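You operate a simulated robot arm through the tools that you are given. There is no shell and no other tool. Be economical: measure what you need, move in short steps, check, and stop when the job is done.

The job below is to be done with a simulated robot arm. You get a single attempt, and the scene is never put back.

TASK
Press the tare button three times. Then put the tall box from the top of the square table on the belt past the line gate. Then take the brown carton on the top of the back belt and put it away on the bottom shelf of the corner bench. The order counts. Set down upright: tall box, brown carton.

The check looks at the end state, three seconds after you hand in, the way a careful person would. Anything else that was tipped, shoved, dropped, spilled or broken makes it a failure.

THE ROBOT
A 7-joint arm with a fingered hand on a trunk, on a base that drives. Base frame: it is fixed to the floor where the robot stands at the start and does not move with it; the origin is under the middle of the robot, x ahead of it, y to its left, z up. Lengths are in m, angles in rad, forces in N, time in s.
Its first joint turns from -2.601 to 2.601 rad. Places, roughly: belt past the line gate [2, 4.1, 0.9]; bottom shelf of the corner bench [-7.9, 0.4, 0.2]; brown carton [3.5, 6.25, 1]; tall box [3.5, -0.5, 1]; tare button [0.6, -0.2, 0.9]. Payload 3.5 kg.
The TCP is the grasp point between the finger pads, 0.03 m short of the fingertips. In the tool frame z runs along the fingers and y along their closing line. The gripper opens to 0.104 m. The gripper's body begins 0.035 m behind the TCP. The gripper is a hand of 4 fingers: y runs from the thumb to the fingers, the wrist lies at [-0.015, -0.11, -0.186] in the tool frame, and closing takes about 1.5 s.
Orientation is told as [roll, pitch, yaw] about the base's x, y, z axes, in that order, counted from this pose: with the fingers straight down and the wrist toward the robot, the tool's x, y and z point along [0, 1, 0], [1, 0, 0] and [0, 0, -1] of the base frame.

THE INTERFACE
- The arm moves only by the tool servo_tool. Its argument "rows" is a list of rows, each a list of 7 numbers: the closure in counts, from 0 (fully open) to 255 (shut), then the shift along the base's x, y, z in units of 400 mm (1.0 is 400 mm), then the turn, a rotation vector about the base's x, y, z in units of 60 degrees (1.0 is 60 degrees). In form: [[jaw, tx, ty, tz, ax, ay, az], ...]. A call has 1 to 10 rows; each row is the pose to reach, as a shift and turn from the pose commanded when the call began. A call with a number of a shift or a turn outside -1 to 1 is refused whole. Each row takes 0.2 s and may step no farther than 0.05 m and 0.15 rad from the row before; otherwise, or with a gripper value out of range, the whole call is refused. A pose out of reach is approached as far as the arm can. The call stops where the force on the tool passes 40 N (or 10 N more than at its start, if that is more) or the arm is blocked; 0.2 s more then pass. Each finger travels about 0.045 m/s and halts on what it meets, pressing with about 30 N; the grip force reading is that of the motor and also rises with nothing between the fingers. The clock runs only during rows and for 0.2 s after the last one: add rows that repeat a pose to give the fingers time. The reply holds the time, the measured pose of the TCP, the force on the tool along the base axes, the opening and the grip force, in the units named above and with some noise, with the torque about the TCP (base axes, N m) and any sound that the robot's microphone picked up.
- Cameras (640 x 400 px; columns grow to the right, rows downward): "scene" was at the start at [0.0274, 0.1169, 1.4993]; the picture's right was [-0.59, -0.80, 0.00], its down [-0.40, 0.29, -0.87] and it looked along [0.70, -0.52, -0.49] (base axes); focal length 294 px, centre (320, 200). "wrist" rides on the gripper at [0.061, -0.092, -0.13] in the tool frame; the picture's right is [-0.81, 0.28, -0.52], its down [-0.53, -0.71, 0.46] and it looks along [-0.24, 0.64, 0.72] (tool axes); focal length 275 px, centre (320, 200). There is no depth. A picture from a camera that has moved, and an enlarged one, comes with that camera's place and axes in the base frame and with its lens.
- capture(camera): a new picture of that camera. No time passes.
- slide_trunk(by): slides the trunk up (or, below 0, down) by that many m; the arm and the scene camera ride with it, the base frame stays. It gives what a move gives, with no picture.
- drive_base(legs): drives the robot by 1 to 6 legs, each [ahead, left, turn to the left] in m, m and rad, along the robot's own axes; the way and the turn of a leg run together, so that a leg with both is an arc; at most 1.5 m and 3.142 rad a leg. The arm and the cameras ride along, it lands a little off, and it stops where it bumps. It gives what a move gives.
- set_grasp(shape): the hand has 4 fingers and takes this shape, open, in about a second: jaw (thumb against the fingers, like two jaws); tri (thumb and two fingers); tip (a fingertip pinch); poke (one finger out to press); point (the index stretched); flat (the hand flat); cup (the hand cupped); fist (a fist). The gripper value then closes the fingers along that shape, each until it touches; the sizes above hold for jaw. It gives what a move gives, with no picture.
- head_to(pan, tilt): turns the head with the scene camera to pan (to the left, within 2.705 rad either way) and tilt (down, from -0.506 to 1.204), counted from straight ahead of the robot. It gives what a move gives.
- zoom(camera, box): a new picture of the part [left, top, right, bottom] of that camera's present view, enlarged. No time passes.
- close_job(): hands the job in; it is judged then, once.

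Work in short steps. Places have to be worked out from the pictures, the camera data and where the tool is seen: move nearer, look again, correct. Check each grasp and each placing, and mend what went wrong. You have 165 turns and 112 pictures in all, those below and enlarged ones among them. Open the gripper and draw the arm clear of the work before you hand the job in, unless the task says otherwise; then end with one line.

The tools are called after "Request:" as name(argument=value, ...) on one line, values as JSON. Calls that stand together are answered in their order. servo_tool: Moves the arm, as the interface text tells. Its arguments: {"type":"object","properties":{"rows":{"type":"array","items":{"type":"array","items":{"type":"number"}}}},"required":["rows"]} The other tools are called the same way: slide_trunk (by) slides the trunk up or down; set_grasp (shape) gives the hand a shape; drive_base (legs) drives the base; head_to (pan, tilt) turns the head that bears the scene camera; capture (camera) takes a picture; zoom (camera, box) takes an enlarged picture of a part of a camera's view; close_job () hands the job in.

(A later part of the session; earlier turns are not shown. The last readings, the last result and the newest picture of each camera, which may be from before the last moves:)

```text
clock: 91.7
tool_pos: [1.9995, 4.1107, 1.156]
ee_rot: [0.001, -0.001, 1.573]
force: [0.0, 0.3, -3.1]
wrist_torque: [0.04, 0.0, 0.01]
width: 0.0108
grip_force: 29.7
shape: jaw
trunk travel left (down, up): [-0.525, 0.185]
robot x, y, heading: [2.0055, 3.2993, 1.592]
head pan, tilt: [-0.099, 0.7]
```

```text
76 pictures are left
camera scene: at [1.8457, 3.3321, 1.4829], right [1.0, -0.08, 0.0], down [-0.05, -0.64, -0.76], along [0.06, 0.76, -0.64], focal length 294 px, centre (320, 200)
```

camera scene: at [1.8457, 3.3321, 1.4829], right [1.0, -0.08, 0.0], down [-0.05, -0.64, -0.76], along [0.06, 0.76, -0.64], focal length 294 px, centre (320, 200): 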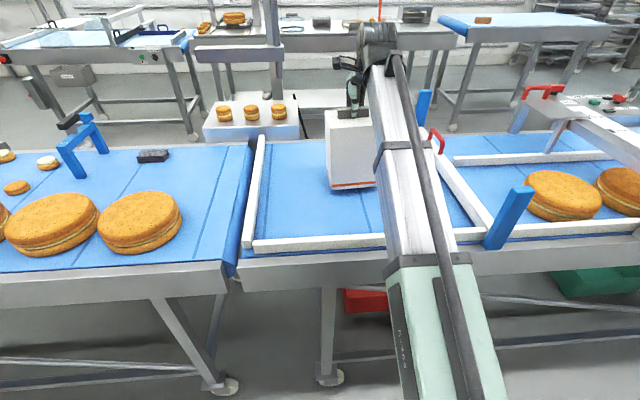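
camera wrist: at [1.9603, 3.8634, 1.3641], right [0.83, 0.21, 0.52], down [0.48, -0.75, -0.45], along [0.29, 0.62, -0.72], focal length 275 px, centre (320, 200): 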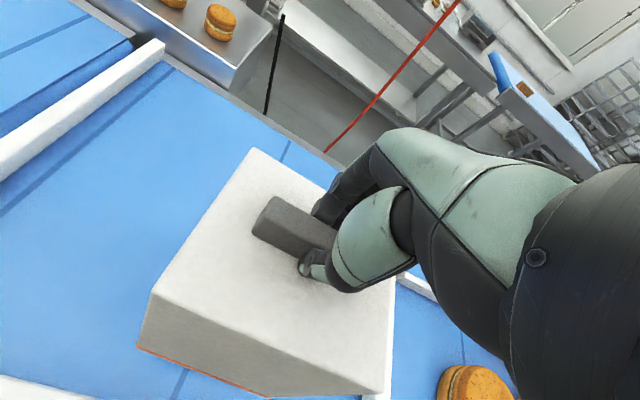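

The box hovers over the free belt section well past the gate bar. I lower in small steps until contact.

Request:
servo_tool(rows=[[255, 0, 0, -0.015, 0, 0, 0], [255, 0, 0, -0.025, 0, 0, 0], [255, 0, 0, -0.033, 0, 0, 0], [255, 0, 0, -0.04, 0, 0, 0], [255, 0, 0, -0.04, 0, 0, 0]])

Request:
zoom(camera="scene", box=[240, 100, 480, 250])

```text
clock: 92.9
tool_pos: [2.0017, 4.1102, 1.143]
ee_rot: [0.001, 0.0, 1.572]
force: [1.9, -1.2, 3.4]
wrist_torque: [-0.01, -0.01, -0.04]
width: 0.0107
grip_force: 29.6
shape: jaw
trunk travel left (down, up): [-0.525, 0.185]
robot x, y, heading: [2.0062, 3.3005, 1.592]
head pan, tilt: [-0.099, 0.7]
```

```text
2.67 times, centred on (360, 175) of scene
camera zoom: at [1.8459, 3.3314, 1.483], right [1.0, -0.08, 0.0], down [-0.05, -0.64, -0.77], along [0.06, 0.76, -0.64], focal length 784 px, centre (213, 267)
```

zoom: 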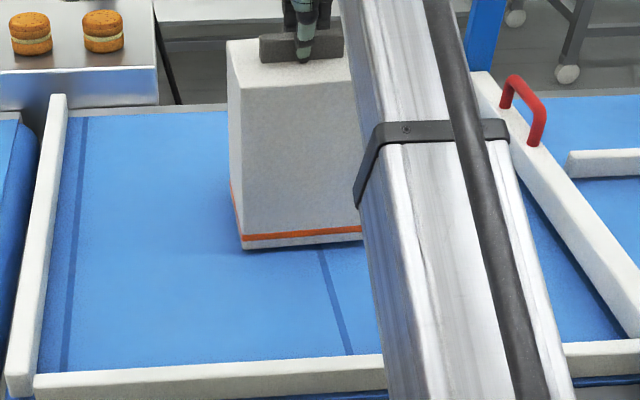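

Contact: the load passed to the belt. I open the fingers and check before lifting.

Request:
servo_tool(rows=[[200, 0, 0, 0, 0, 0, 0], [140, 0, 0, 0, 0, 0, 0], [80, 0, 0, 0, 0, 0, 0], [0, 0, 0, 0, 0, 0, 0], [0, 0, 0, 0, 0, 0, 0], [0, 0, 0, 0, 0, 0, 0], [0, 0, 0, 0, 0, 0, 0], [0, 0, 0, 0, 0, 0, 0], [0, 0, 0, 0, 0, 0, 0]])

Request:
servo_tool(rows=[[0, 0, 0, 0.03, 0, 0, 0], [0, 0, 0, 0.1, 0, 0, 0], [0, 0, 0, 0.2, 0, 0, 0], [0, 0, 0, 0.3, 0, 0, 0], [0, 0, 0, 0.4, 0, 0, 0], [0, 0, -0.1, 0.4, 0, 0, 0], [0, 0, -0.2, 0.4, 0, 0, 0], [0, 0, -0.3, 0.4, 0, 0, 0], [0, 0, -0.4, 0.4, 0, 0, 0]])

Request:
capture(camera="scene")

```text
clock: 94.9
tool_pos: [2.0006, 4.1099, 1.1426]
ee_rot: [0.0, 0.001, 1.573]
force: [-0.7, -0.4, -0.7]
wrist_torque: [0.01, -0.02, 0.0]
width: 0.1036
grip_force: 0.0
shape: jaw
trunk travel left (down, up): [-0.525, 0.185]
robot x, y, heading: [2.0122, 3.2937, 1.592]
head pan, tilt: [-0.099, 0.7]
```

```text
clock: 96.9
tool_pos: [2.0021, 3.949, 1.3018]
ee_rot: [0.0, 0.0, 1.573]
force: [0.6, -0.3, 0.6]
wrist_torque: [-0.02, -0.03, 0.02]
width: 0.1038
grip_force: 0.1
shape: jaw
trunk travel left (down, up): [-0.525, 0.185]
robot x, y, heading: [2.0064, 3.296, 1.589]
head pan, tilt: [-0.099, 0.7]
```

```text
74 pictures are left
camera scene: at [1.8457, 3.3316, 1.4829], right [1.0, -0.08, 0.0], down [-0.05, -0.64, -0.77], along [0.06, 0.76, -0.64], focal length 294 px, centre (320, 200)
```

scene: 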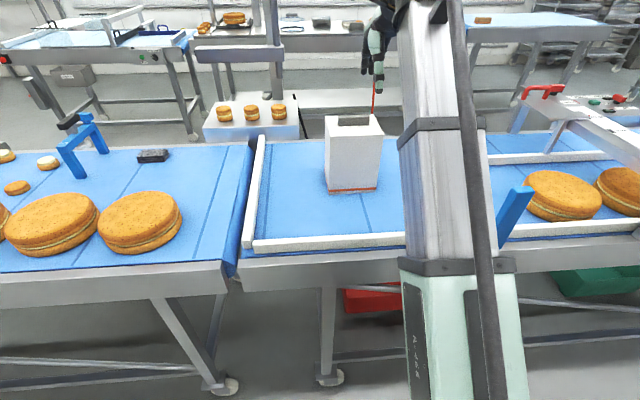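

The tall box stands upright on the belt. Next I back off a little and look for a route to the back belt.

Request:
drive_base(legs=[[-0.5, 0, 0]])

Request:
head_to(pan=-0.8, tilt=0.25)

Request:
capture(camera="scene")

Request:
head_to(pan=0.0, tilt=0.2)

Request:
capture(camera="scene")

Request:
head_to(pan=0.9, tilt=0.25)

Request:
capture(camera="scene")

```text
clock: 99.8
tool_pos: [2.0161, 3.4565, 1.3023]
ee_rot: [-0.001, 0.001, 1.563]
force: [1.1, 0.4, -0.2]
wrist_torque: [0.03, 0.01, 0.0]
width: 0.1038
grip_force: 0.1
shape: jaw
trunk travel left (down, up): [-0.525, 0.185]
robot x, y, heading: [2.0187, 2.7988, 1.586]
head pan, tilt: [-0.099, 0.7]
```

```text
clock: 100.9
tool_pos: [2.0172, 3.4569, 1.3022]
ee_rot: [0.0, 0.001, 1.564]
force: [0.0, -0.5, -0.3]
wrist_torque: [-0.02, -0.02, -0.01]
width: 0.1038
grip_force: 0.0
shape: jaw
trunk travel left (down, up): [-0.525, 0.185]
robot x, y, heading: [2.015, 2.7999, 1.583]
head pan, tilt: [-0.799, 0.25]
```

```text
73 pictures are left
camera scene: at [1.9136, 2.8219, 1.5237], right [0.71, -0.71, 0.0], down [-0.17, -0.18, -0.97], along [0.68, 0.69, -0.25], focal length 294 px, centre (320, 200)
```

scene: 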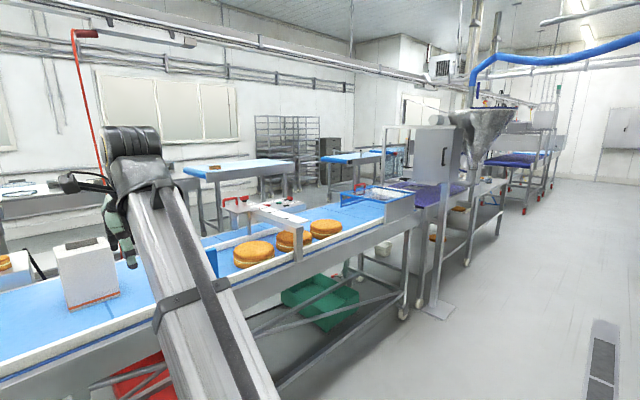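

```text
clock: 102.0
tool_pos: [2.0168, 3.4569, 1.3032]
ee_rot: [0.0, 0.002, 1.564]
force: [0.0, 0.0, -0.4]
wrist_torque: [-0.01, 0.01, -0.02]
width: 0.1041
grip_force: 0.1
shape: jaw
trunk travel left (down, up): [-0.525, 0.185]
robot x, y, heading: [2.0156, 2.8021, 1.585]
head pan, tilt: [0.0, 0.201]
```

```text
72 pictures are left
camera scene: at [1.8464, 2.849, 1.5283], right [1.0, 0.01, 0.0], down [0.0, -0.2, -0.98], along [-0.01, 0.98, -0.2], focal length 294 px, centre (320, 200)
```

scene: 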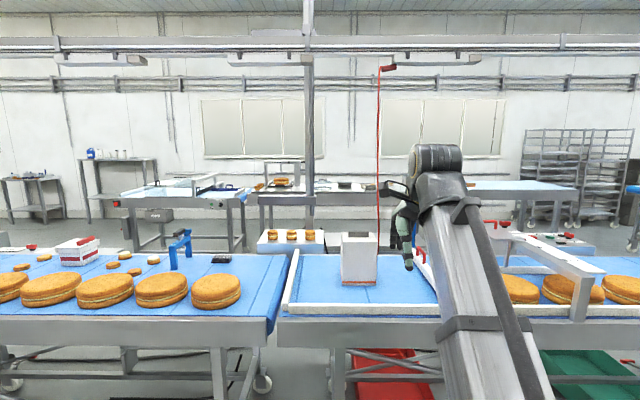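

```text
clock: 103.2
tool_pos: [2.0159, 3.4568, 1.3032]
ee_rot: [0.001, -0.001, 1.564]
force: [-0.1, -0.1, -0.6]
wrist_torque: [-0.02, 0.03, -0.01]
width: 0.1038
grip_force: 0.1
shape: jaw
trunk travel left (down, up): [-0.525, 0.185]
robot x, y, heading: [2.0214, 2.8028, 1.59]
head pan, tilt: [0.901, 0.25]
```

```text
71 pictures are left
camera scene: at [1.7736, 2.8128, 1.5238], right [0.61, 0.79, 0.0], down [0.2, -0.15, -0.97], along [-0.77, 0.59, -0.25], focal length 294 px, centre (320, 200)
```

scene: 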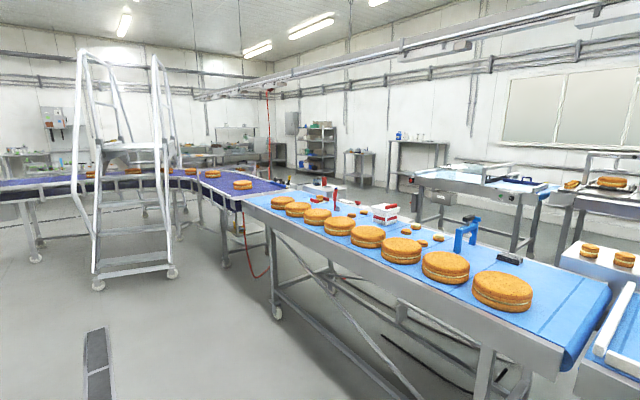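

The carton sits on the far blue-topped belt at about (3.5, 6.25), behind this line. I zoom both ends of the line for a way round.

Request:
zoom(camera="scene", box=[0, 120, 320, 320])

Request:
head_to(pan=-1.0, tilt=0.25)

Request:
zoom(camera="scene", box=[240, 110, 560, 310])

Request:
head_to(pan=1.5, tilt=0.25)

Request:
capture(camera="scene")

```text
2.00 times, centred on (160, 220) of scene
camera zoom: at [1.7736, 2.8128, 1.5238], right [0.61, 0.79, 0.0], down [0.2, -0.15, -0.97], along [-0.77, 0.59, -0.25], focal length 588 px, centre (640, 160)
```

zoom: 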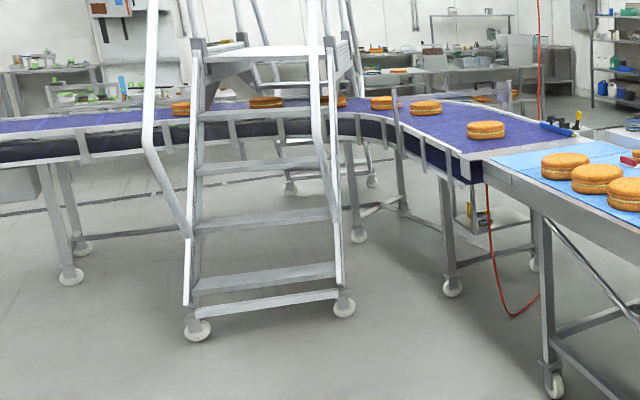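

```text
clock: 105.1
tool_pos: [2.0176, 3.4565, 1.3025]
ee_rot: [0.0, 0.001, 1.564]
force: [-0.2, -0.2, -0.7]
wrist_torque: [0.02, -0.03, 0.0]
width: 0.1037
grip_force: 0.0
shape: jaw
trunk travel left (down, up): [-0.525, 0.185]
robot x, y, heading: [2.0177, 2.8022, 1.588]
head pan, tilt: [-1.0, 0.25]
```

```text
2.00 times, centred on (400, 210) of scene
camera zoom: at [1.9254, 2.8074, 1.5238], right [0.55, -0.83, 0.0], down [-0.21, -0.14, -0.97], along [0.81, 0.54, -0.25], focal length 588 px, centre (160, 180)
```

zoom: 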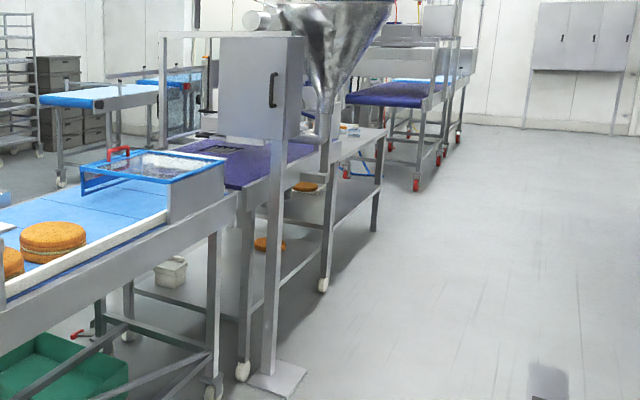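

```text
clock: 107.4
tool_pos: [2.0173, 3.4557, 1.3019]
ee_rot: [0.002, 0.002, 1.565]
force: [0.6, 0.8, -0.2]
wrist_torque: [-0.01, 0.03, 0.04]
width: 0.1037
grip_force: 0.1
shape: jaw
trunk travel left (down, up): [-0.525, 0.185]
robot x, y, heading: [2.0167, 2.8038, 1.586]
head pan, tilt: [1.499, 0.25]
```

```text
68 pictures are left
camera scene: at [1.7544, 2.7612, 1.5238], right [0.06, 1.0, 0.0], down [0.25, -0.01, -0.97], along [-0.97, 0.06, -0.25], focal length 294 px, centre (320, 200)
```

scene: 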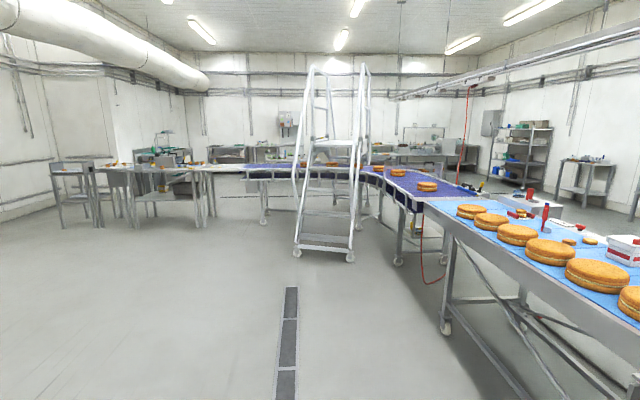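

There is a gap in the line at x≈6.5–7.9, past the hopper machine. The lane between the cooker and the belt is about 1.1 m, so I look down to measure my own footprint first.

Request:
head_to(pan=1.57, tilt=1.2)

Request:
capture(camera="scene")

Request:
head_to(pan=-1.57, tilt=0.7)

Request:
capture(camera="scene")

```text
clock: 108.6
tool_pos: [2.0177, 3.4565, 1.3023]
ee_rot: [0.0, 0.0, 1.564]
force: [-0.2, 0.4, 0.3]
wrist_torque: [0.0, -0.01, 0.02]
width: 0.104
grip_force: 0.0
shape: jaw
trunk travel left (down, up): [-0.525, 0.185]
robot x, y, heading: [2.019, 2.799, 1.588]
head pan, tilt: [1.571, 1.201]
```

```text
67 pictures are left
camera scene: at [1.7916, 2.755, 1.447], right [-0.01, 1.0, 0.0], down [0.93, 0.01, -0.36], along [-0.36, -0.01, -0.93], focal length 294 px, centre (320, 200)
```

scene: 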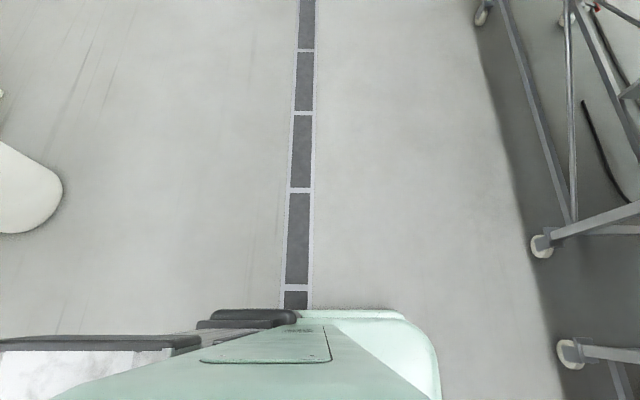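

```text
clock: 111.3
tool_pos: [2.0175, 3.4573, 1.3019]
ee_rot: [0.001, 0.0, 1.564]
force: [-0.2, 0.1, 0.6]
wrist_torque: [0.0, -0.03, 0.0]
width: 0.1042
grip_force: 0.0
shape: jaw
trunk travel left (down, up): [-0.525, 0.185]
robot x, y, heading: [2.0175, 2.8058, 1.581]
head pan, tilt: [-1.571, 0.7]
```

```text
66 pictures are left
camera scene: at [1.9325, 2.757, 1.4829], right [0.01, -1.0, 0.0], down [-0.64, -0.01, -0.76], along [0.76, 0.01, -0.64], focal length 294 px, centre (320, 200)
```

scene: 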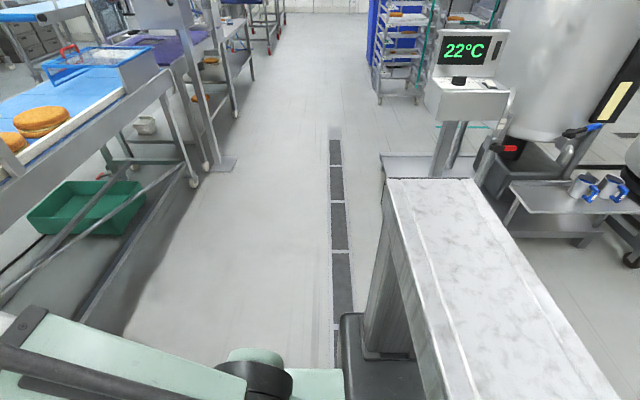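

The marble top is my own body, about 0.5 m half width. The lane runs from y≈2.45 to 3.65, so I turn right, centre at y≈3.07 and go ahead, then check heading.

Request:
drive_base(legs=[[0, 0, -1.585], [0, 0.27, 0], [0.8, 0, 0]])

Request:
head_to(pan=0.0, tilt=0.4)

Request:
capture(camera="scene")

```text
clock: 120.9
tool_pos: [3.4601, 3.0773, 1.3011]
ee_rot: [-0.001, 0.001, -0.013]
force: [-0.4, 0.5, -0.1]
wrist_torque: [0.0, -0.01, -0.02]
width: 0.1038
grip_force: 0.0
shape: jaw
trunk travel left (down, up): [-0.525, 0.185]
robot x, y, heading: [2.8043, 3.0805, 0.008]
head pan, tilt: [-1.571, 0.7]
```

```text
clock: 122.6
tool_pos: [3.4601, 3.0773, 1.3032]
ee_rot: [0.002, -0.001, -0.013]
force: [0.3, -0.1, 0.6]
wrist_torque: [0.02, 0.03, 0.02]
width: 0.104
grip_force: 0.1
shape: jaw
trunk travel left (down, up): [-0.525, 0.185]
robot x, y, heading: [2.8045, 3.0795, 0.007]
head pan, tilt: [0.0, 0.4]
```

```text
65 pictures are left
camera scene: at [2.8506, 3.2515, 1.5098], right [0.01, -1.0, 0.0], down [-0.39, 0.0, -0.92], along [0.92, 0.01, -0.39], focal length 294 px, centre (320, 200)
```

scene: 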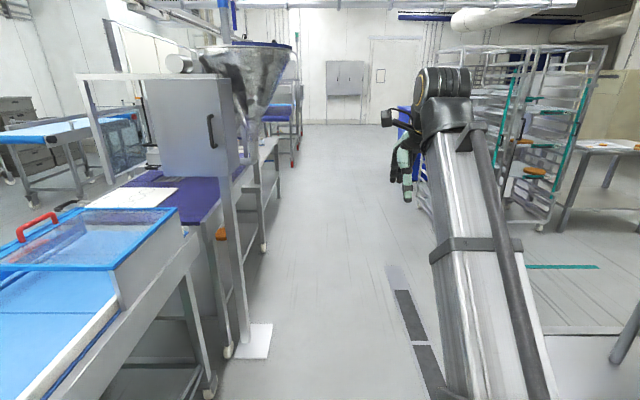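

The post plate's edge is at y≈3.59, so there is room. I nudge 5 cm right and drive to x≈5.6.

Request:
drive_base(legs=[[0, -0.05, 0], [1.4, 0, 0], [1.4, 0, 0]])

Request:
head_to(pan=0.6, tilt=0.4)

Request:
capture(camera="scene")

```text
clock: 136.7
tool_pos: [6.2812, 3.0895, 1.3028]
ee_rot: [0.0, 0.0, 0.002]
force: [-0.7, 0.4, -0.2]
wrist_torque: [-0.05, 0.01, 0.05]
width: 0.104
grip_force: 0.0
shape: jaw
trunk travel left (down, up): [-0.525, 0.185]
robot x, y, heading: [5.6277, 3.0865, 0.02]
head pan, tilt: [0.0, 0.4]
```

```text
clock: 137.7
tool_pos: [6.28, 3.0883, 1.3016]
ee_rot: [0.002, 0.0, 0.003]
force: [0.5, -0.2, -0.3]
wrist_torque: [0.01, -0.01, -0.03]
width: 0.1034
grip_force: 0.1
shape: jaw
trunk travel left (down, up): [-0.525, 0.185]
robot x, y, heading: [5.6256, 3.0823, 0.022]
head pan, tilt: [0.6, 0.4]
```

```text
64 pictures are left
camera scene: at [5.6518, 3.3063, 1.5098], right [0.58, -0.81, 0.0], down [-0.32, -0.23, -0.92], along [0.75, 0.54, -0.39], focal length 294 px, centre (320, 200)
```

scene: 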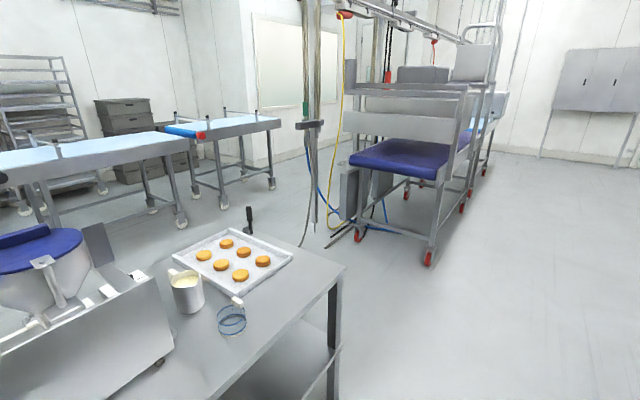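

There is a hanging pole with hoses near the gap. I drive ahead to x≈6.9 and view the gap straight on to locate it.

Request:
drive_base(legs=[[1.3, 0, 0], [0, -0.3, 0]])

Request:
head_to(pan=1.4, tilt=0.4)

Request:
capture(camera="scene")

```text
clock: 145.8
tool_pos: [7.5615, 2.8202, 1.3011]
ee_rot: [-0.001, 0.0, 0.005]
force: [0.4, -0.5, 0.6]
wrist_torque: [-0.01, 0.01, 0.01]
width: 0.1036
grip_force: 0.0
shape: jaw
trunk travel left (down, up): [-0.525, 0.185]
robot x, y, heading: [6.9109, 2.8141, 0.026]
head pan, tilt: [0.6, 0.4]
```

```text
clock: 146.9
tool_pos: [7.5613, 2.8198, 1.3015]
ee_rot: [0.001, -0.001, 0.005]
force: [0.8, -0.1, -0.5]
wrist_torque: [-0.01, -0.01, 0.01]
width: 0.1039
grip_force: 0.0
shape: jaw
trunk travel left (down, up): [-0.525, 0.185]
robot x, y, heading: [6.9094, 2.8116, 0.026]
head pan, tilt: [1.4, 0.4]
```

```text
63 pictures are left
camera scene: at [6.8714, 3.0742, 1.5098], right [0.99, -0.15, 0.0], down [-0.06, -0.38, -0.92], along [0.14, 0.91, -0.39], focal length 294 px, centre (320, 200)
```

scene: 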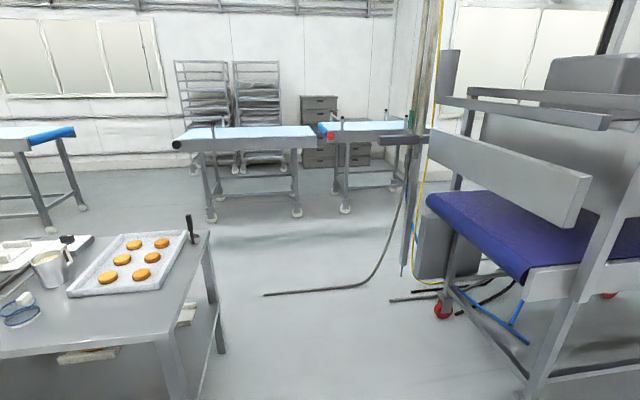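

The pole hangs at about (7.8, 4.87), to the right of the gap. A dark hose or cord seems to lie on the floor at y≈4.87; I zoom in on it.

Request:
zoom(camera="scene", box=[220, 120, 540, 320])

```text
2.00 times, centred on (380, 220) of scene
camera zoom: at [6.8714, 3.0742, 1.5098], right [0.99, -0.15, 0.0], down [-0.06, -0.38, -0.92], along [0.14, 0.91, -0.39], focal length 588 px, centre (200, 160)
```

zoom: 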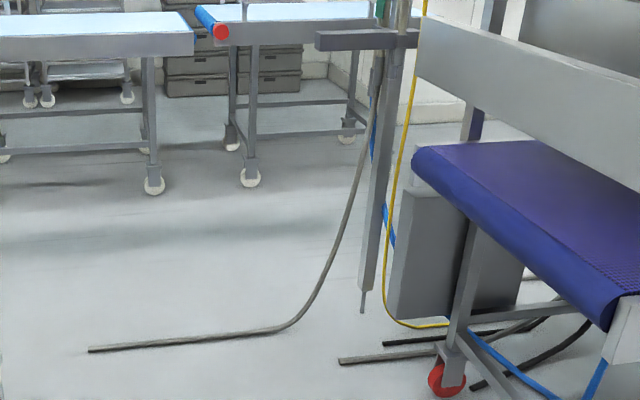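

It is a thin hose lying at floor level; my base is only about 0.55 m wide, so the gap itself is ample. I turn to face the gap, go up to y≈4.1, and look again.

Request:
drive_base(legs=[[0, 0, 1.545], [1.1, 0, 0]])

Request:
head_to(pan=0.3, tilt=0.75)

Request:
capture(camera="scene")

```text
clock: 156.4
tool_pos: [6.934, 4.5903, 1.3028]
ee_rot: [0.0, 0.0, 1.544]
force: [-0.7, -0.7, 0.4]
wrist_torque: [0.02, 0.03, 0.04]
width: 0.1036
grip_force: 0.1
shape: jaw
trunk travel left (down, up): [-0.525, 0.185]
robot x, y, heading: [6.9167, 3.9334, 1.562]
head pan, tilt: [1.4, 0.4]
```

```text
clock: 157.8
tool_pos: [6.9332, 4.5915, 1.3031]
ee_rot: [0.001, 0.001, 1.542]
force: [0.4, 0.0, 0.8]
wrist_torque: [0.02, 0.0, -0.02]
width: 0.1037
grip_force: 0.1
shape: jaw
trunk travel left (down, up): [-0.525, 0.185]
robot x, y, heading: [6.9208, 3.9393, 1.559]
head pan, tilt: [0.3, 0.75]
```

```text
61 pictures are left
camera scene: at [6.7246, 3.9724, 1.4787], right [0.96, 0.29, 0.0], down [0.2, -0.65, -0.73], along [-0.21, 0.7, -0.68], focal length 294 px, centre (320, 200)
```

scene: 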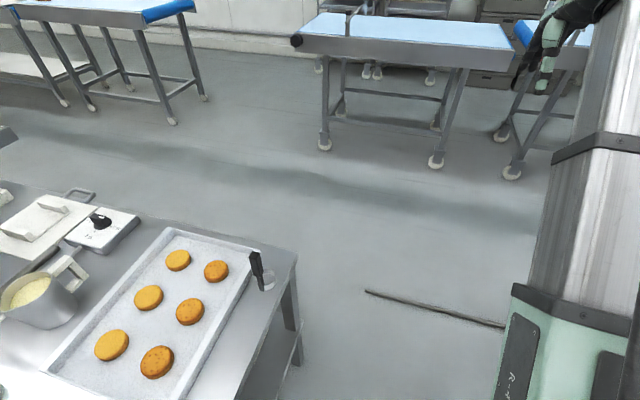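

The hose end lies at (6.74, 4.86), lying flat. I drive slowly straight over it through the gap; the drive stops by itself if it bumps.

Request:
drive_base(legs=[[0.45, 0, 0], [0.75, 0, 0]])

Request:
head_to(pan=1.3, tilt=0.4)

Request:
capture(camera="scene")

```text
clock: 164.2
tool_pos: [6.9513, 5.8048, 1.3019]
ee_rot: [0.001, -0.001, 1.532]
force: [0.7, -0.1, 0.6]
wrist_torque: [0.01, 0.0, -0.01]
width: 0.1038
grip_force: 0.1
shape: jaw
trunk travel left (down, up): [-0.525, 0.185]
robot x, y, heading: [6.9303, 5.1515, 1.556]
head pan, tilt: [0.3, 0.75]
```

```text
clock: 165.5
tool_pos: [6.9501, 5.8037, 1.3022]
ee_rot: [0.0, 0.0, 1.534]
force: [0.3, -0.4, -0.4]
wrist_torque: [0.0, 0.03, 0.01]
width: 0.1039
grip_force: 0.0
shape: jaw
trunk travel left (down, up): [-0.525, 0.185]
robot x, y, heading: [6.9331, 5.1509, 1.556]
head pan, tilt: [1.3, 0.4]
```

```text
60 pictures are left
camera scene: at [6.6712, 5.1351, 1.5097], right [0.28, 0.96, 0.0], down [0.37, -0.11, -0.92], along [-0.88, 0.26, -0.39], focal length 294 px, centre (320, 200)
```

scene: 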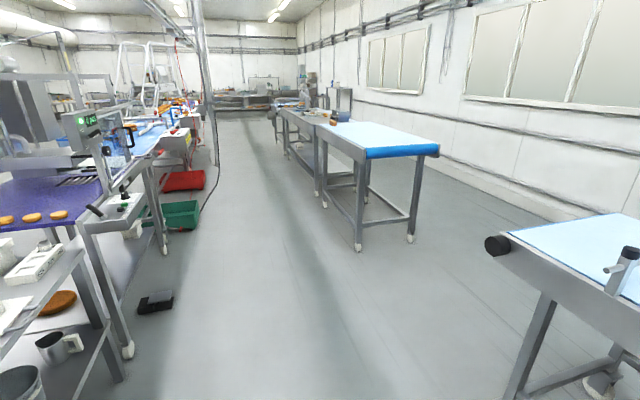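

Through the gap without any bump. The carton belt's near corner is at about (4.5, 6.1). I turn left, drive along the aisle to x≈3.55, and turn to face the carton.

Request:
drive_base(legs=[[0, 0, 1.585], [1.2, 0, 0], [1.2, 0, 0], [0.95, 0, 0], [0, 0, -1.57]])

Request:
head_to(pan=0.0, tilt=0.5)

Request:
capture(camera="scene")

Request:
capture(camera="wrist")

```text
clock: 189.4
tool_pos: [3.6445, 5.8176, 1.3021]
ee_rot: [0.001, 0.0, 1.522]
force: [0.5, 0.9, -0.2]
wrist_torque: [0.01, -0.01, 0.01]
width: 0.1039
grip_force: 0.1
shape: jaw
trunk travel left (down, up): [-0.525, 0.185]
robot x, y, heading: [3.616, 5.1648, 1.541]
head pan, tilt: [1.3, 0.4]
```

```text
clock: 190.8
tool_pos: [3.645, 5.8173, 1.3016]
ee_rot: [0.0, -0.001, 1.523]
force: [-0.2, -0.1, -0.2]
wrist_torque: [0.03, -0.02, 0.0]
width: 0.1039
grip_force: 0.1
shape: jaw
trunk travel left (down, up): [-0.525, 0.185]
robot x, y, heading: [3.6179, 5.1648, 1.542]
head pan, tilt: [0.0, 0.499]
```

```text
59 pictures are left
camera scene: at [3.4475, 5.2141, 1.5006], right [1.0, -0.03, 0.0], down [-0.01, -0.48, -0.88], along [0.02, 0.88, -0.48], focal length 294 px, centre (320, 200)
```

scene: 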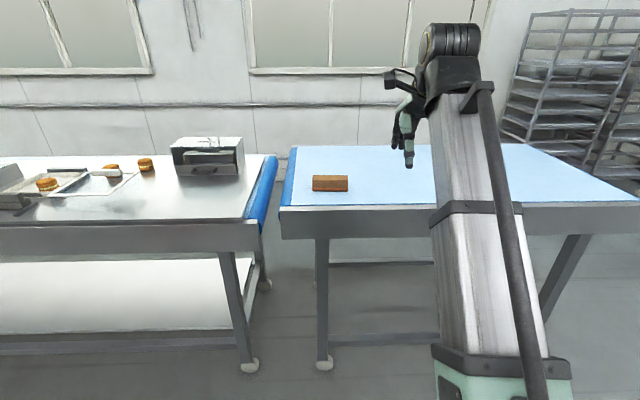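

```text
58 pictures are left
camera wrist: at [3.5786, 5.7273, 1.4324], right [0.82, 0.23, 0.52], down [0.5, -0.74, -0.46], along [0.28, 0.63, -0.72], focal length 275 px, centre (320, 200)
```

wrist: 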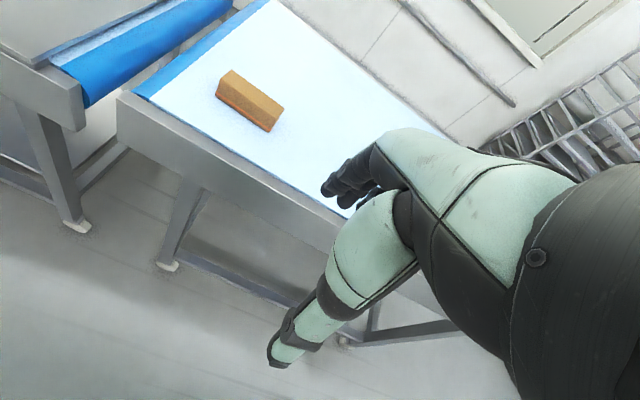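

The brown carton is at about (3.509, 6.247, 1.01). I zoom in for its dimensions and turn.

Request:
zoom(camera="scene", box=[280, 140, 408, 220])

Request:
zoom(camera="wrist", box=[186, 50, 314, 130])

```text
5.00 times, centred on (344, 180) of scene
camera zoom: at [3.4475, 5.2141, 1.5006], right [1.0, -0.03, 0.0], down [-0.01, -0.48, -0.88], along [0.02, 0.88, -0.48], focal length 1470 px, centre (200, 300)
```

zoom: 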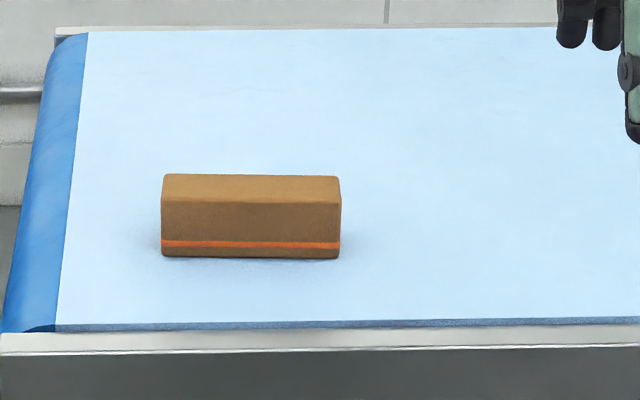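

```text
5.00 times, centred on (250, 90) of wrist
camera zoom: at [3.5786, 5.7273, 1.4324], right [0.82, 0.23, 0.52], down [0.5, -0.74, -0.46], along [0.28, 0.63, -0.72], focal length 1376 px, centre (670, 750)
```

zoom: 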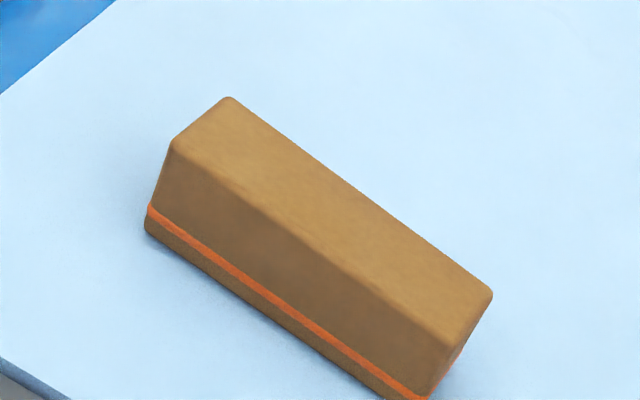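

The carton is about 0.135 long (x), 0.055 deep (y) and 0.044 high, top at z≈1.03, yaw matching the tool. I drive 0.28 ahead and 0.13 left, then re-check.

Request:
drive_base(legs=[[0.28, 0.13, 0]])

Request:
capture(camera="wrist")

```text
clock: 192.9
tool_pos: [3.5171, 6.1022, 1.3027]
ee_rot: [-0.001, 0.0, 1.528]
force: [-0.2, 0.5, -0.8]
wrist_torque: [0.05, 0.02, -0.02]
width: 0.1038
grip_force: 0.0
shape: jaw
trunk travel left (down, up): [-0.525, 0.185]
robot x, y, heading: [3.4946, 5.4479, 1.543]
head pan, tilt: [0.0, 0.499]
```

```text
55 pictures are left
camera wrist: at [3.4522, 6.0116, 1.4322], right [0.82, 0.24, 0.52], down [0.5, -0.74, -0.45], along [0.27, 0.63, -0.73], focal length 275 px, centre (320, 200)
```

wrist: 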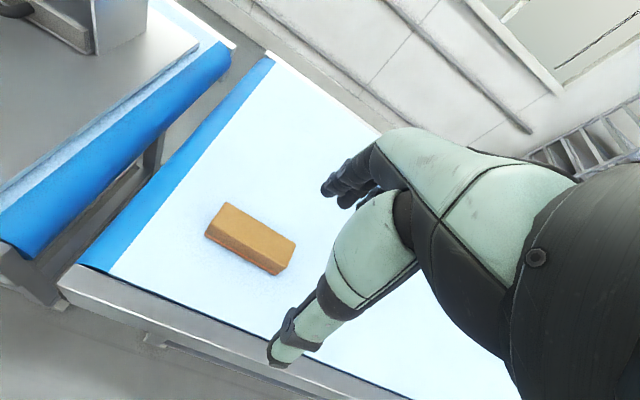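

I move above the carton at z≈1.13 and look again to fix the y position.

Request:
servo_tool(rows=[[0, -0.01, 0.1, 0, 0, 0, 0], [0, -0.02, 0.2, 0, 0, 0, 0], [0, -0.022, 0.3, 0, 0, 0, 0], [0, -0.022, 0.355, -0.06, 0, 0, 0], [0, -0.022, 0.355, -0.18, 0, 0, 0], [0, -0.022, 0.355, -0.3, 0, 0, 0], [0, -0.022, 0.355, -0.42, 0, 0, 0], [0, -0.022, 0.355, -0.42, 0, 0, 0]])

Request:
zoom(camera="wrist", box=[160, 180, 448, 360])

Request:
zoom(camera="scene", box=[300, 120, 460, 220])

```text
clock: 194.7
tool_pos: [3.5057, 6.243, 1.1335]
ee_rot: [0.0, 0.0, 1.525]
force: [-0.4, 0.6, 0.2]
wrist_torque: [-0.02, 0.01, -0.03]
width: 0.104
grip_force: 0.0
shape: jaw
trunk travel left (down, up): [-0.525, 0.185]
robot x, y, heading: [3.4891, 5.4458, 1.547]
head pan, tilt: [0.0, 0.499]
```

```text
2.22 times, centred on (304, 270) of wrist
camera zoom: at [3.4403, 6.1537, 1.2638], right [0.82, 0.24, 0.52], down [0.5, -0.74, -0.46], along [0.27, 0.63, -0.72], focal length 612 px, centre (356, 44)
```

zoom: 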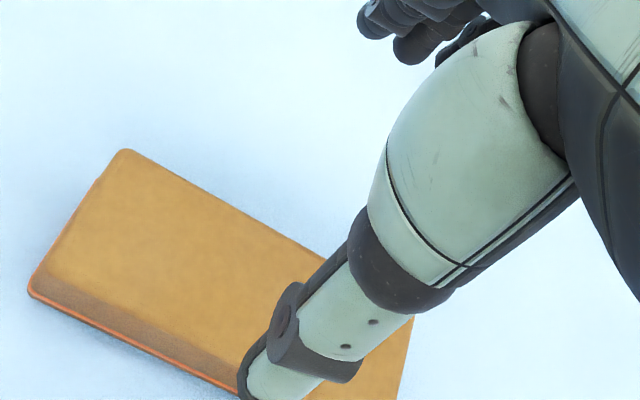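

```text
4.00 times, centred on (380, 170) of scene
camera zoom: at [3.3238, 5.4975, 1.5006], right [1.0, -0.02, 0.0], down [-0.01, -0.48, -0.88], along [0.02, 0.88, -0.48], focal length 1176 px, centre (80, 320)
```

zoom: 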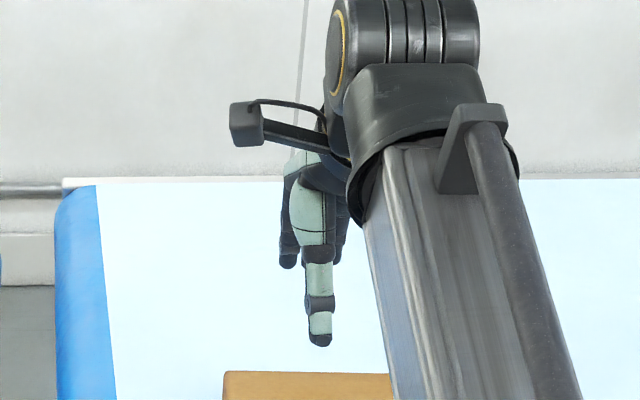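

By the wrist view the carton centre is at y≈6.22, about 0.024 nearer than the tool. I correct that and lower part way, with the fingertips straddling its top edge.

Request:
servo_tool(rows=[[0, 0.007, -0.06, 0, 0, 0, 0], [0, 0.007, -0.06, -0.08, 0, 0, 0], [0, 0.007, -0.06, -0.15, 0, 0, 0], [0, 0.007, -0.06, -0.2, 0, 0, 0], [0, 0.007, -0.06, -0.2, 0, 0, 0]])

Request:
zoom(camera="wrist", box=[160, 180, 448, 360])

Request:
head_to(pan=-0.1, tilt=0.65)

Request:
zoom(camera="scene", box=[260, 100, 420, 200])

```text
clock: 195.9
tool_pos: [3.5112, 6.2188, 1.0535]
ee_rot: [-0.001, -0.001, 1.529]
force: [0.6, -0.8, -1.0]
wrist_torque: [-0.02, -0.03, 0.01]
width: 0.1038
grip_force: 0.1
shape: jaw
trunk travel left (down, up): [-0.525, 0.185]
robot x, y, heading: [3.4905, 5.4451, 1.546]
head pan, tilt: [0.0, 0.499]
```

```text
2.22 times, centred on (304, 270) of wrist
camera zoom: at [3.4456, 6.1299, 1.1848], right [0.82, 0.24, 0.52], down [0.5, -0.74, -0.46], along [0.27, 0.63, -0.72], focal length 612 px, centre (356, 44)
```

zoom: 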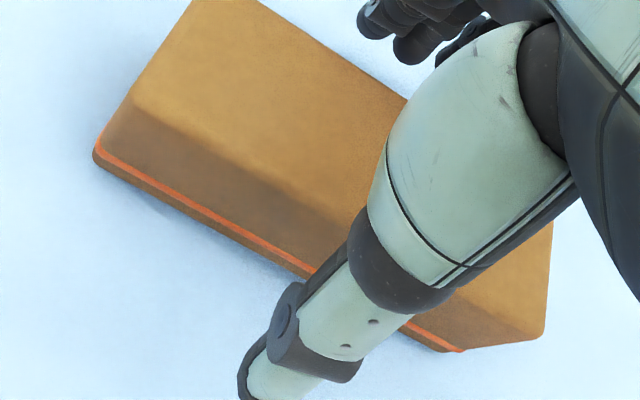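

```text
clock: 196.6
tool_pos: [3.5104, 6.2186, 1.055]
ee_rot: [0.0, 0.0, 1.528]
force: [-0.2, 0.7, 0.1]
wrist_torque: [-0.02, -0.03, 0.03]
width: 0.1041
grip_force: 0.1
shape: jaw
trunk travel left (down, up): [-0.525, 0.185]
robot x, y, heading: [3.4974, 5.4473, 1.545]
head pan, tilt: [-0.099, 0.649]
```

```text
4.00 times, centred on (340, 150) of scene
camera zoom: at [3.3323, 5.4925, 1.4873], right [0.99, -0.12, 0.0], down [-0.07, -0.6, -0.8], along [0.1, 0.79, -0.6], focal length 1176 px, centre (240, 400)
```

zoom: 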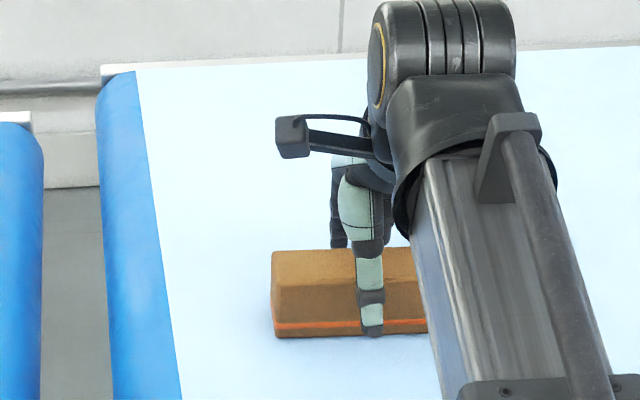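

The fingers straddle the carton well. I lower another 1.6 cm and close.

Request:
servo_tool(rows=[[0, 0, 0.005, -0.02, 0, 0, 0], [0, 0, 0.005, -0.04, 0, 0, 0], [80, 0, 0.005, -0.04, 0, 0, 0], [160, 0, 0.005, -0.04, 0, 0, 0], [255, 0, 0.005, -0.04, 0, 0, 0], [255, 0, 0.005, -0.04, 0, 0, 0], [255, 0, 0.005, -0.04, 0, 0, 0], [255, 0, 0.005, -0.04, 0, 0, 0], [255, 0, 0.005, -0.04, 0, 0, 0]])

Request:
servo_tool(rows=[[255, 0, 0, 0.02, 0, 0, 0], [255, 0, 0, 0.05, 0, 0, 0], [255, 0, 0, 0.1, 0, 0, 0], [255, 0, 0, 0.15, 0, 0, 0], [255, 0, 0, 0.15, 0, 0, 0]])

Request:
zoom(camera="wrist", box=[160, 180, 448, 360])

Request:
zoom(camera="scene", box=[260, 100, 420, 200])

```text
clock: 198.6
tool_pos: [3.5114, 6.2217, 1.037]
ee_rot: [0.0, 0.002, 1.526]
force: [0.8, -0.5, 1.2]
wrist_torque: [0.0, 0.0, 0.01]
width: 0.0423
grip_force: 29.9
shape: jaw
trunk travel left (down, up): [-0.525, 0.185]
robot x, y, heading: [3.4944, 5.4469, 1.546]
head pan, tilt: [-0.099, 0.649]
```

```text
clock: 199.8
tool_pos: [3.5114, 6.2191, 1.0986]
ee_rot: [-0.001, 0.0, 1.527]
force: [-1.0, -0.5, -2.5]
wrist_torque: [0.01, -0.02, -0.01]
width: 0.0423
grip_force: 30.0
shape: jaw
trunk travel left (down, up): [-0.525, 0.185]
robot x, y, heading: [3.4959, 5.4455, 1.548]
head pan, tilt: [-0.099, 0.649]
```

```text
2.22 times, centred on (304, 270) of wrist
camera zoom: at [3.4454, 6.1306, 1.229], right [0.82, 0.24, 0.52], down [0.5, -0.74, -0.46], along [0.27, 0.63, -0.72], focal length 612 px, centre (356, 44)
```

zoom: 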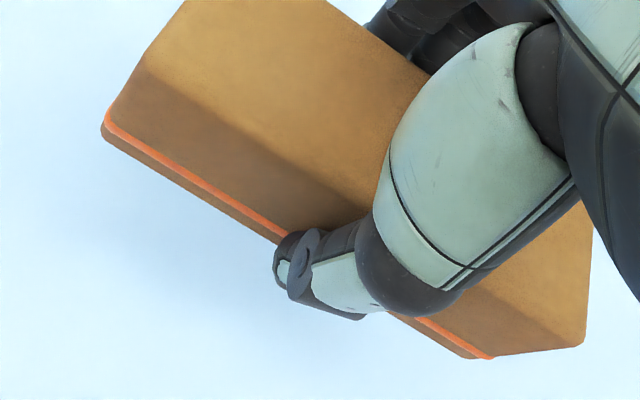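

```text
4.00 times, centred on (340, 150) of scene
camera zoom: at [3.3324, 5.4928, 1.4872], right [0.99, -0.12, 0.0], down [-0.07, -0.6, -0.8], along [0.1, 0.79, -0.6], focal length 1176 px, centre (240, 400)
```

zoom: 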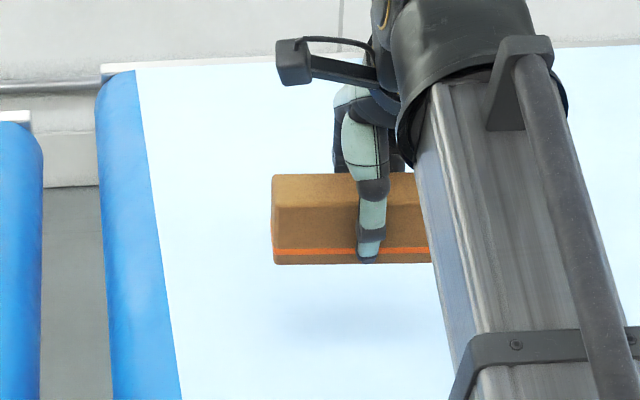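

The carton is firmly held and level. I raise and draw it in, back away, turn west and look along the aisle.

Request:
servo_tool(rows=[[255, 0, 0, 0.12, 0, 0, 0], [255, 0, 0, 0.24, 0, 0, 0], [255, 0, -0.1, 0.34, 0, 0, 0], [255, 0, -0.2, 0.4, 0, 0, 0], [255, 0, -0.3, 0.4, 0, 0, 0], [255, 0, -0.35, 0.4, 0, 0, 0], [255, 0, -0.35, 0.4, 0, 0, 0]])

Request:
drive_base(legs=[[-0.25, 0, 0], [0, 0, 1.595]])

Request:
head_to(pan=0.0, tilt=0.3)

Request:
capture(camera="scene")

```text
refused: row 3 steps farther than a row can; nothing moved
```

```text
clock: 205.5
tool_pos: [2.714, 5.1937, 1.0991]
ee_rot: [0.001, -0.001, 3.131]
force: [0.5, 0.2, -4.0]
wrist_torque: [-0.02, 0.01, 0.01]
width: 0.0419
grip_force: 30.4
shape: jaw
trunk travel left (down, up): [-0.525, 0.185]
robot x, y, heading: [3.4858, 5.2036, -3.128]
head pan, tilt: [-0.099, 0.649]
```

```text
clock: 206.3
tool_pos: [2.7133, 5.1926, 1.0979]
ee_rot: [0.001, 0.0, 3.129]
force: [-0.2, -0.2, -2.9]
wrist_torque: [-0.02, 0.04, -0.03]
width: 0.0416
grip_force: 30.3
shape: jaw
trunk travel left (down, up): [-0.525, 0.185]
robot x, y, heading: [3.4863, 5.2013, -3.129]
head pan, tilt: [0.0, 0.3]
```

```text
48 pictures are left
camera scene: at [3.4398, 5.0316, 1.5189], right [-0.01, 1.0, 0.0], down [0.3, 0.0, -0.95], along [-0.95, -0.01, -0.3], focal length 294 px, centre (320, 200)
```

scene: 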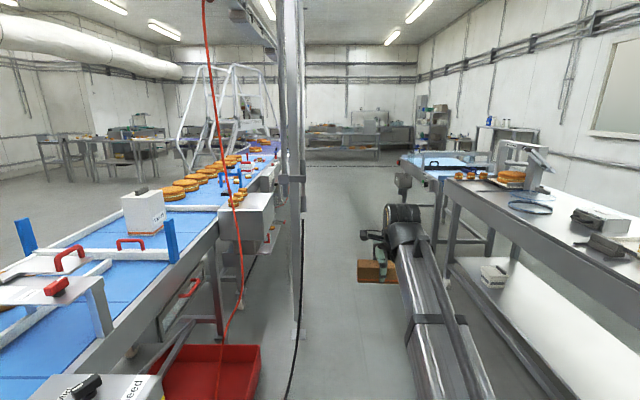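

The raise had been refused, but the turn went clear anyway. I raise and draw in the arm now, before driving west along y≈5.27.

Request:
servo_tool(rows=[[255, 0, 0, 0.1, 0, 0, 0], [255, 0.05, 0, 0.2, 0, 0, 0], [255, 0.1, 0, 0.3, 0, 0, 0], [255, 0.15, 0, 0.4, 0, 0, 0], [255, 0.2, 0, 0.5, 0, 0, 0], [255, 0.25, 0, 0.5, 0, 0, 0], [255, 0.3, 0, 0.5, 0, 0, 0], [255, 0.3, 0, 0.5, 0, 0, 0]])

Request:
drive_base(legs=[[0, -0.06, -0.013], [0.9, 0, 0]])

Request:
capture(camera="scene")

```text
clock: 208.2
tool_pos: [2.8368, 5.1938, 1.2963]
ee_rot: [0.0, -0.001, 3.131]
force: [0.3, -0.3, -3.2]
wrist_torque: [-0.03, 0.02, -0.04]
width: 0.0417
grip_force: 30.3
shape: jaw
trunk travel left (down, up): [-0.525, 0.185]
robot x, y, heading: [3.4887, 5.1995, -3.129]
head pan, tilt: [0.0, 0.3]
```

```text
clock: 213.4
tool_pos: [1.9485, 5.2754, 1.2976]
ee_rot: [0.002, 0.0, 3.109]
force: [0.2, 0.1, -2.3]
wrist_torque: [-0.03, 0.01, -0.01]
width: 0.0414
grip_force: 30.3
shape: jaw
trunk travel left (down, up): [-0.525, 0.185]
robot x, y, heading: [2.6003, 5.2685, 3.135]
head pan, tilt: [0.0, 0.3]
```

```text
47 pictures are left
camera scene: at [2.5491, 5.0997, 1.519], right [0.01, 1.0, 0.0], down [0.3, 0.0, -0.96], along [-0.96, 0.01, -0.3], focal length 294 px, centre (320, 200)
```

scene: 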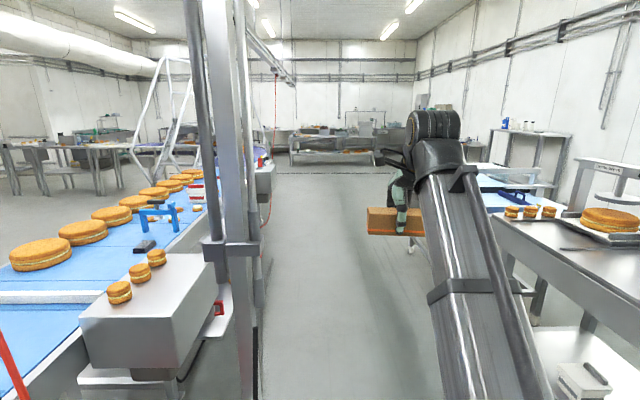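

The pole is close on the left (its edge about y 4.9). I shift right to y≈5.39, which still leaves room on the right, and drive west to x≈-0.2.

Request:
drive_base(legs=[[0, -0.12, 0], [1.4, 0, 0], [1.4, 0, 0]])

Request:
capture(camera="scene")

```text
clock: 227.8
tool_pos: [-0.8545, 5.45, 1.2965]
ee_rot: [0.0, -0.001, 3.101]
force: [-0.2, -0.2, -3.1]
wrist_torque: [-0.02, -0.02, 0.01]
width: 0.0416
grip_force: 29.7
shape: jaw
trunk travel left (down, up): [-0.525, 0.185]
robot x, y, heading: [-0.2061, 5.4387, 3.124]
head pan, tilt: [0.0, 0.3]
```

```text
46 pictures are left
camera scene: at [-0.2557, 5.2694, 1.519], right [0.02, 1.0, 0.0], down [0.3, -0.01, -0.96], along [-0.95, 0.02, -0.3], focal length 294 px, centre (320, 200)
```

scene: 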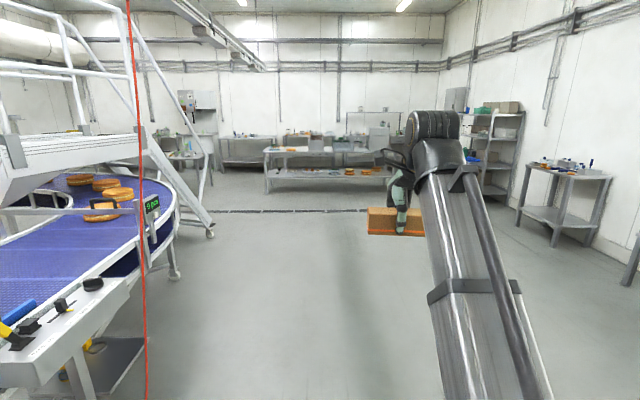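

Open floor ahead, with the ladder foot at about (-3.6, 4.0) and a table at x≈-5.7. I drive west to x≈-4.2, then look left toward the corner bench.

Request:
drive_base(legs=[[1.4, 0, 0], [1.4, 0, 0], [1.2, 0, 0.02]])

Request:
head_to(pan=0.7, tilt=0.3)

Request:
capture(camera="scene")

```text
clock: 247.1
tool_pos: [-4.8564, 5.5618, 1.2976]
ee_rot: [-0.002, 0.002, 3.105]
force: [-0.1, 0.4, -2.4]
wrist_torque: [0.02, -0.01, 0.01]
width: 0.0416
grip_force: 29.8
shape: jaw
trunk travel left (down, up): [-0.525, 0.185]
robot x, y, heading: [-4.2073, 5.5553, 3.126]
head pan, tilt: [0.0, 0.3]
```

```text
clock: 248.2
tool_pos: [-4.8567, 5.5609, 1.2969]
ee_rot: [-0.001, 0.0, 3.104]
force: [-0.1, -0.2, -2.5]
wrist_torque: [0.02, 0.04, -0.01]
width: 0.0419
grip_force: 30.5
shape: jaw
trunk travel left (down, up): [-0.525, 0.185]
robot x, y, heading: [-4.2066, 5.5529, 3.126]
head pan, tilt: [0.7, 0.3]
```

```text
45 pictures are left
camera scene: at [-4.2358, 5.3235, 1.519], right [-0.63, 0.78, 0.0], down [0.23, 0.19, -0.96], along [-0.74, -0.6, -0.3], focal length 294 px, centre (320, 200)
```

scene: 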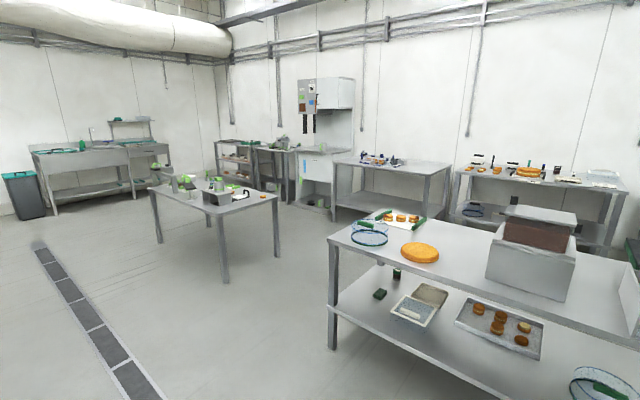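

The corner bench should appear near (246, 165): the shelved bench in the room corner. I zoom in on it.

Request:
zoom(camera="scene", box=[190, 120, 318, 200])

```text
5.00 times, centred on (254, 160) of scene
camera zoom: at [-4.2358, 5.3235, 1.519], right [-0.63, 0.78, 0.0], down [0.23, 0.19, -0.96], along [-0.74, -0.6, -0.3], focal length 1470 px, centre (650, 400)
```

zoom: 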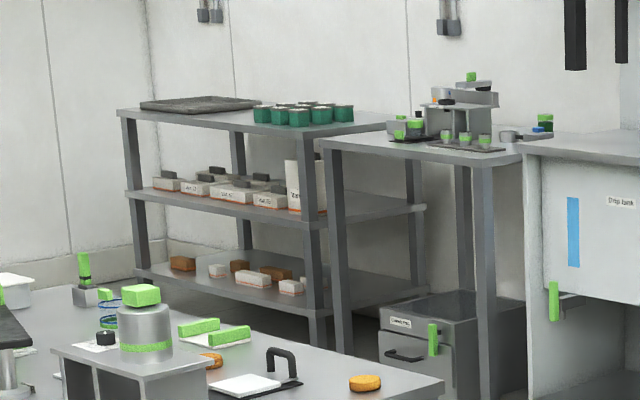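

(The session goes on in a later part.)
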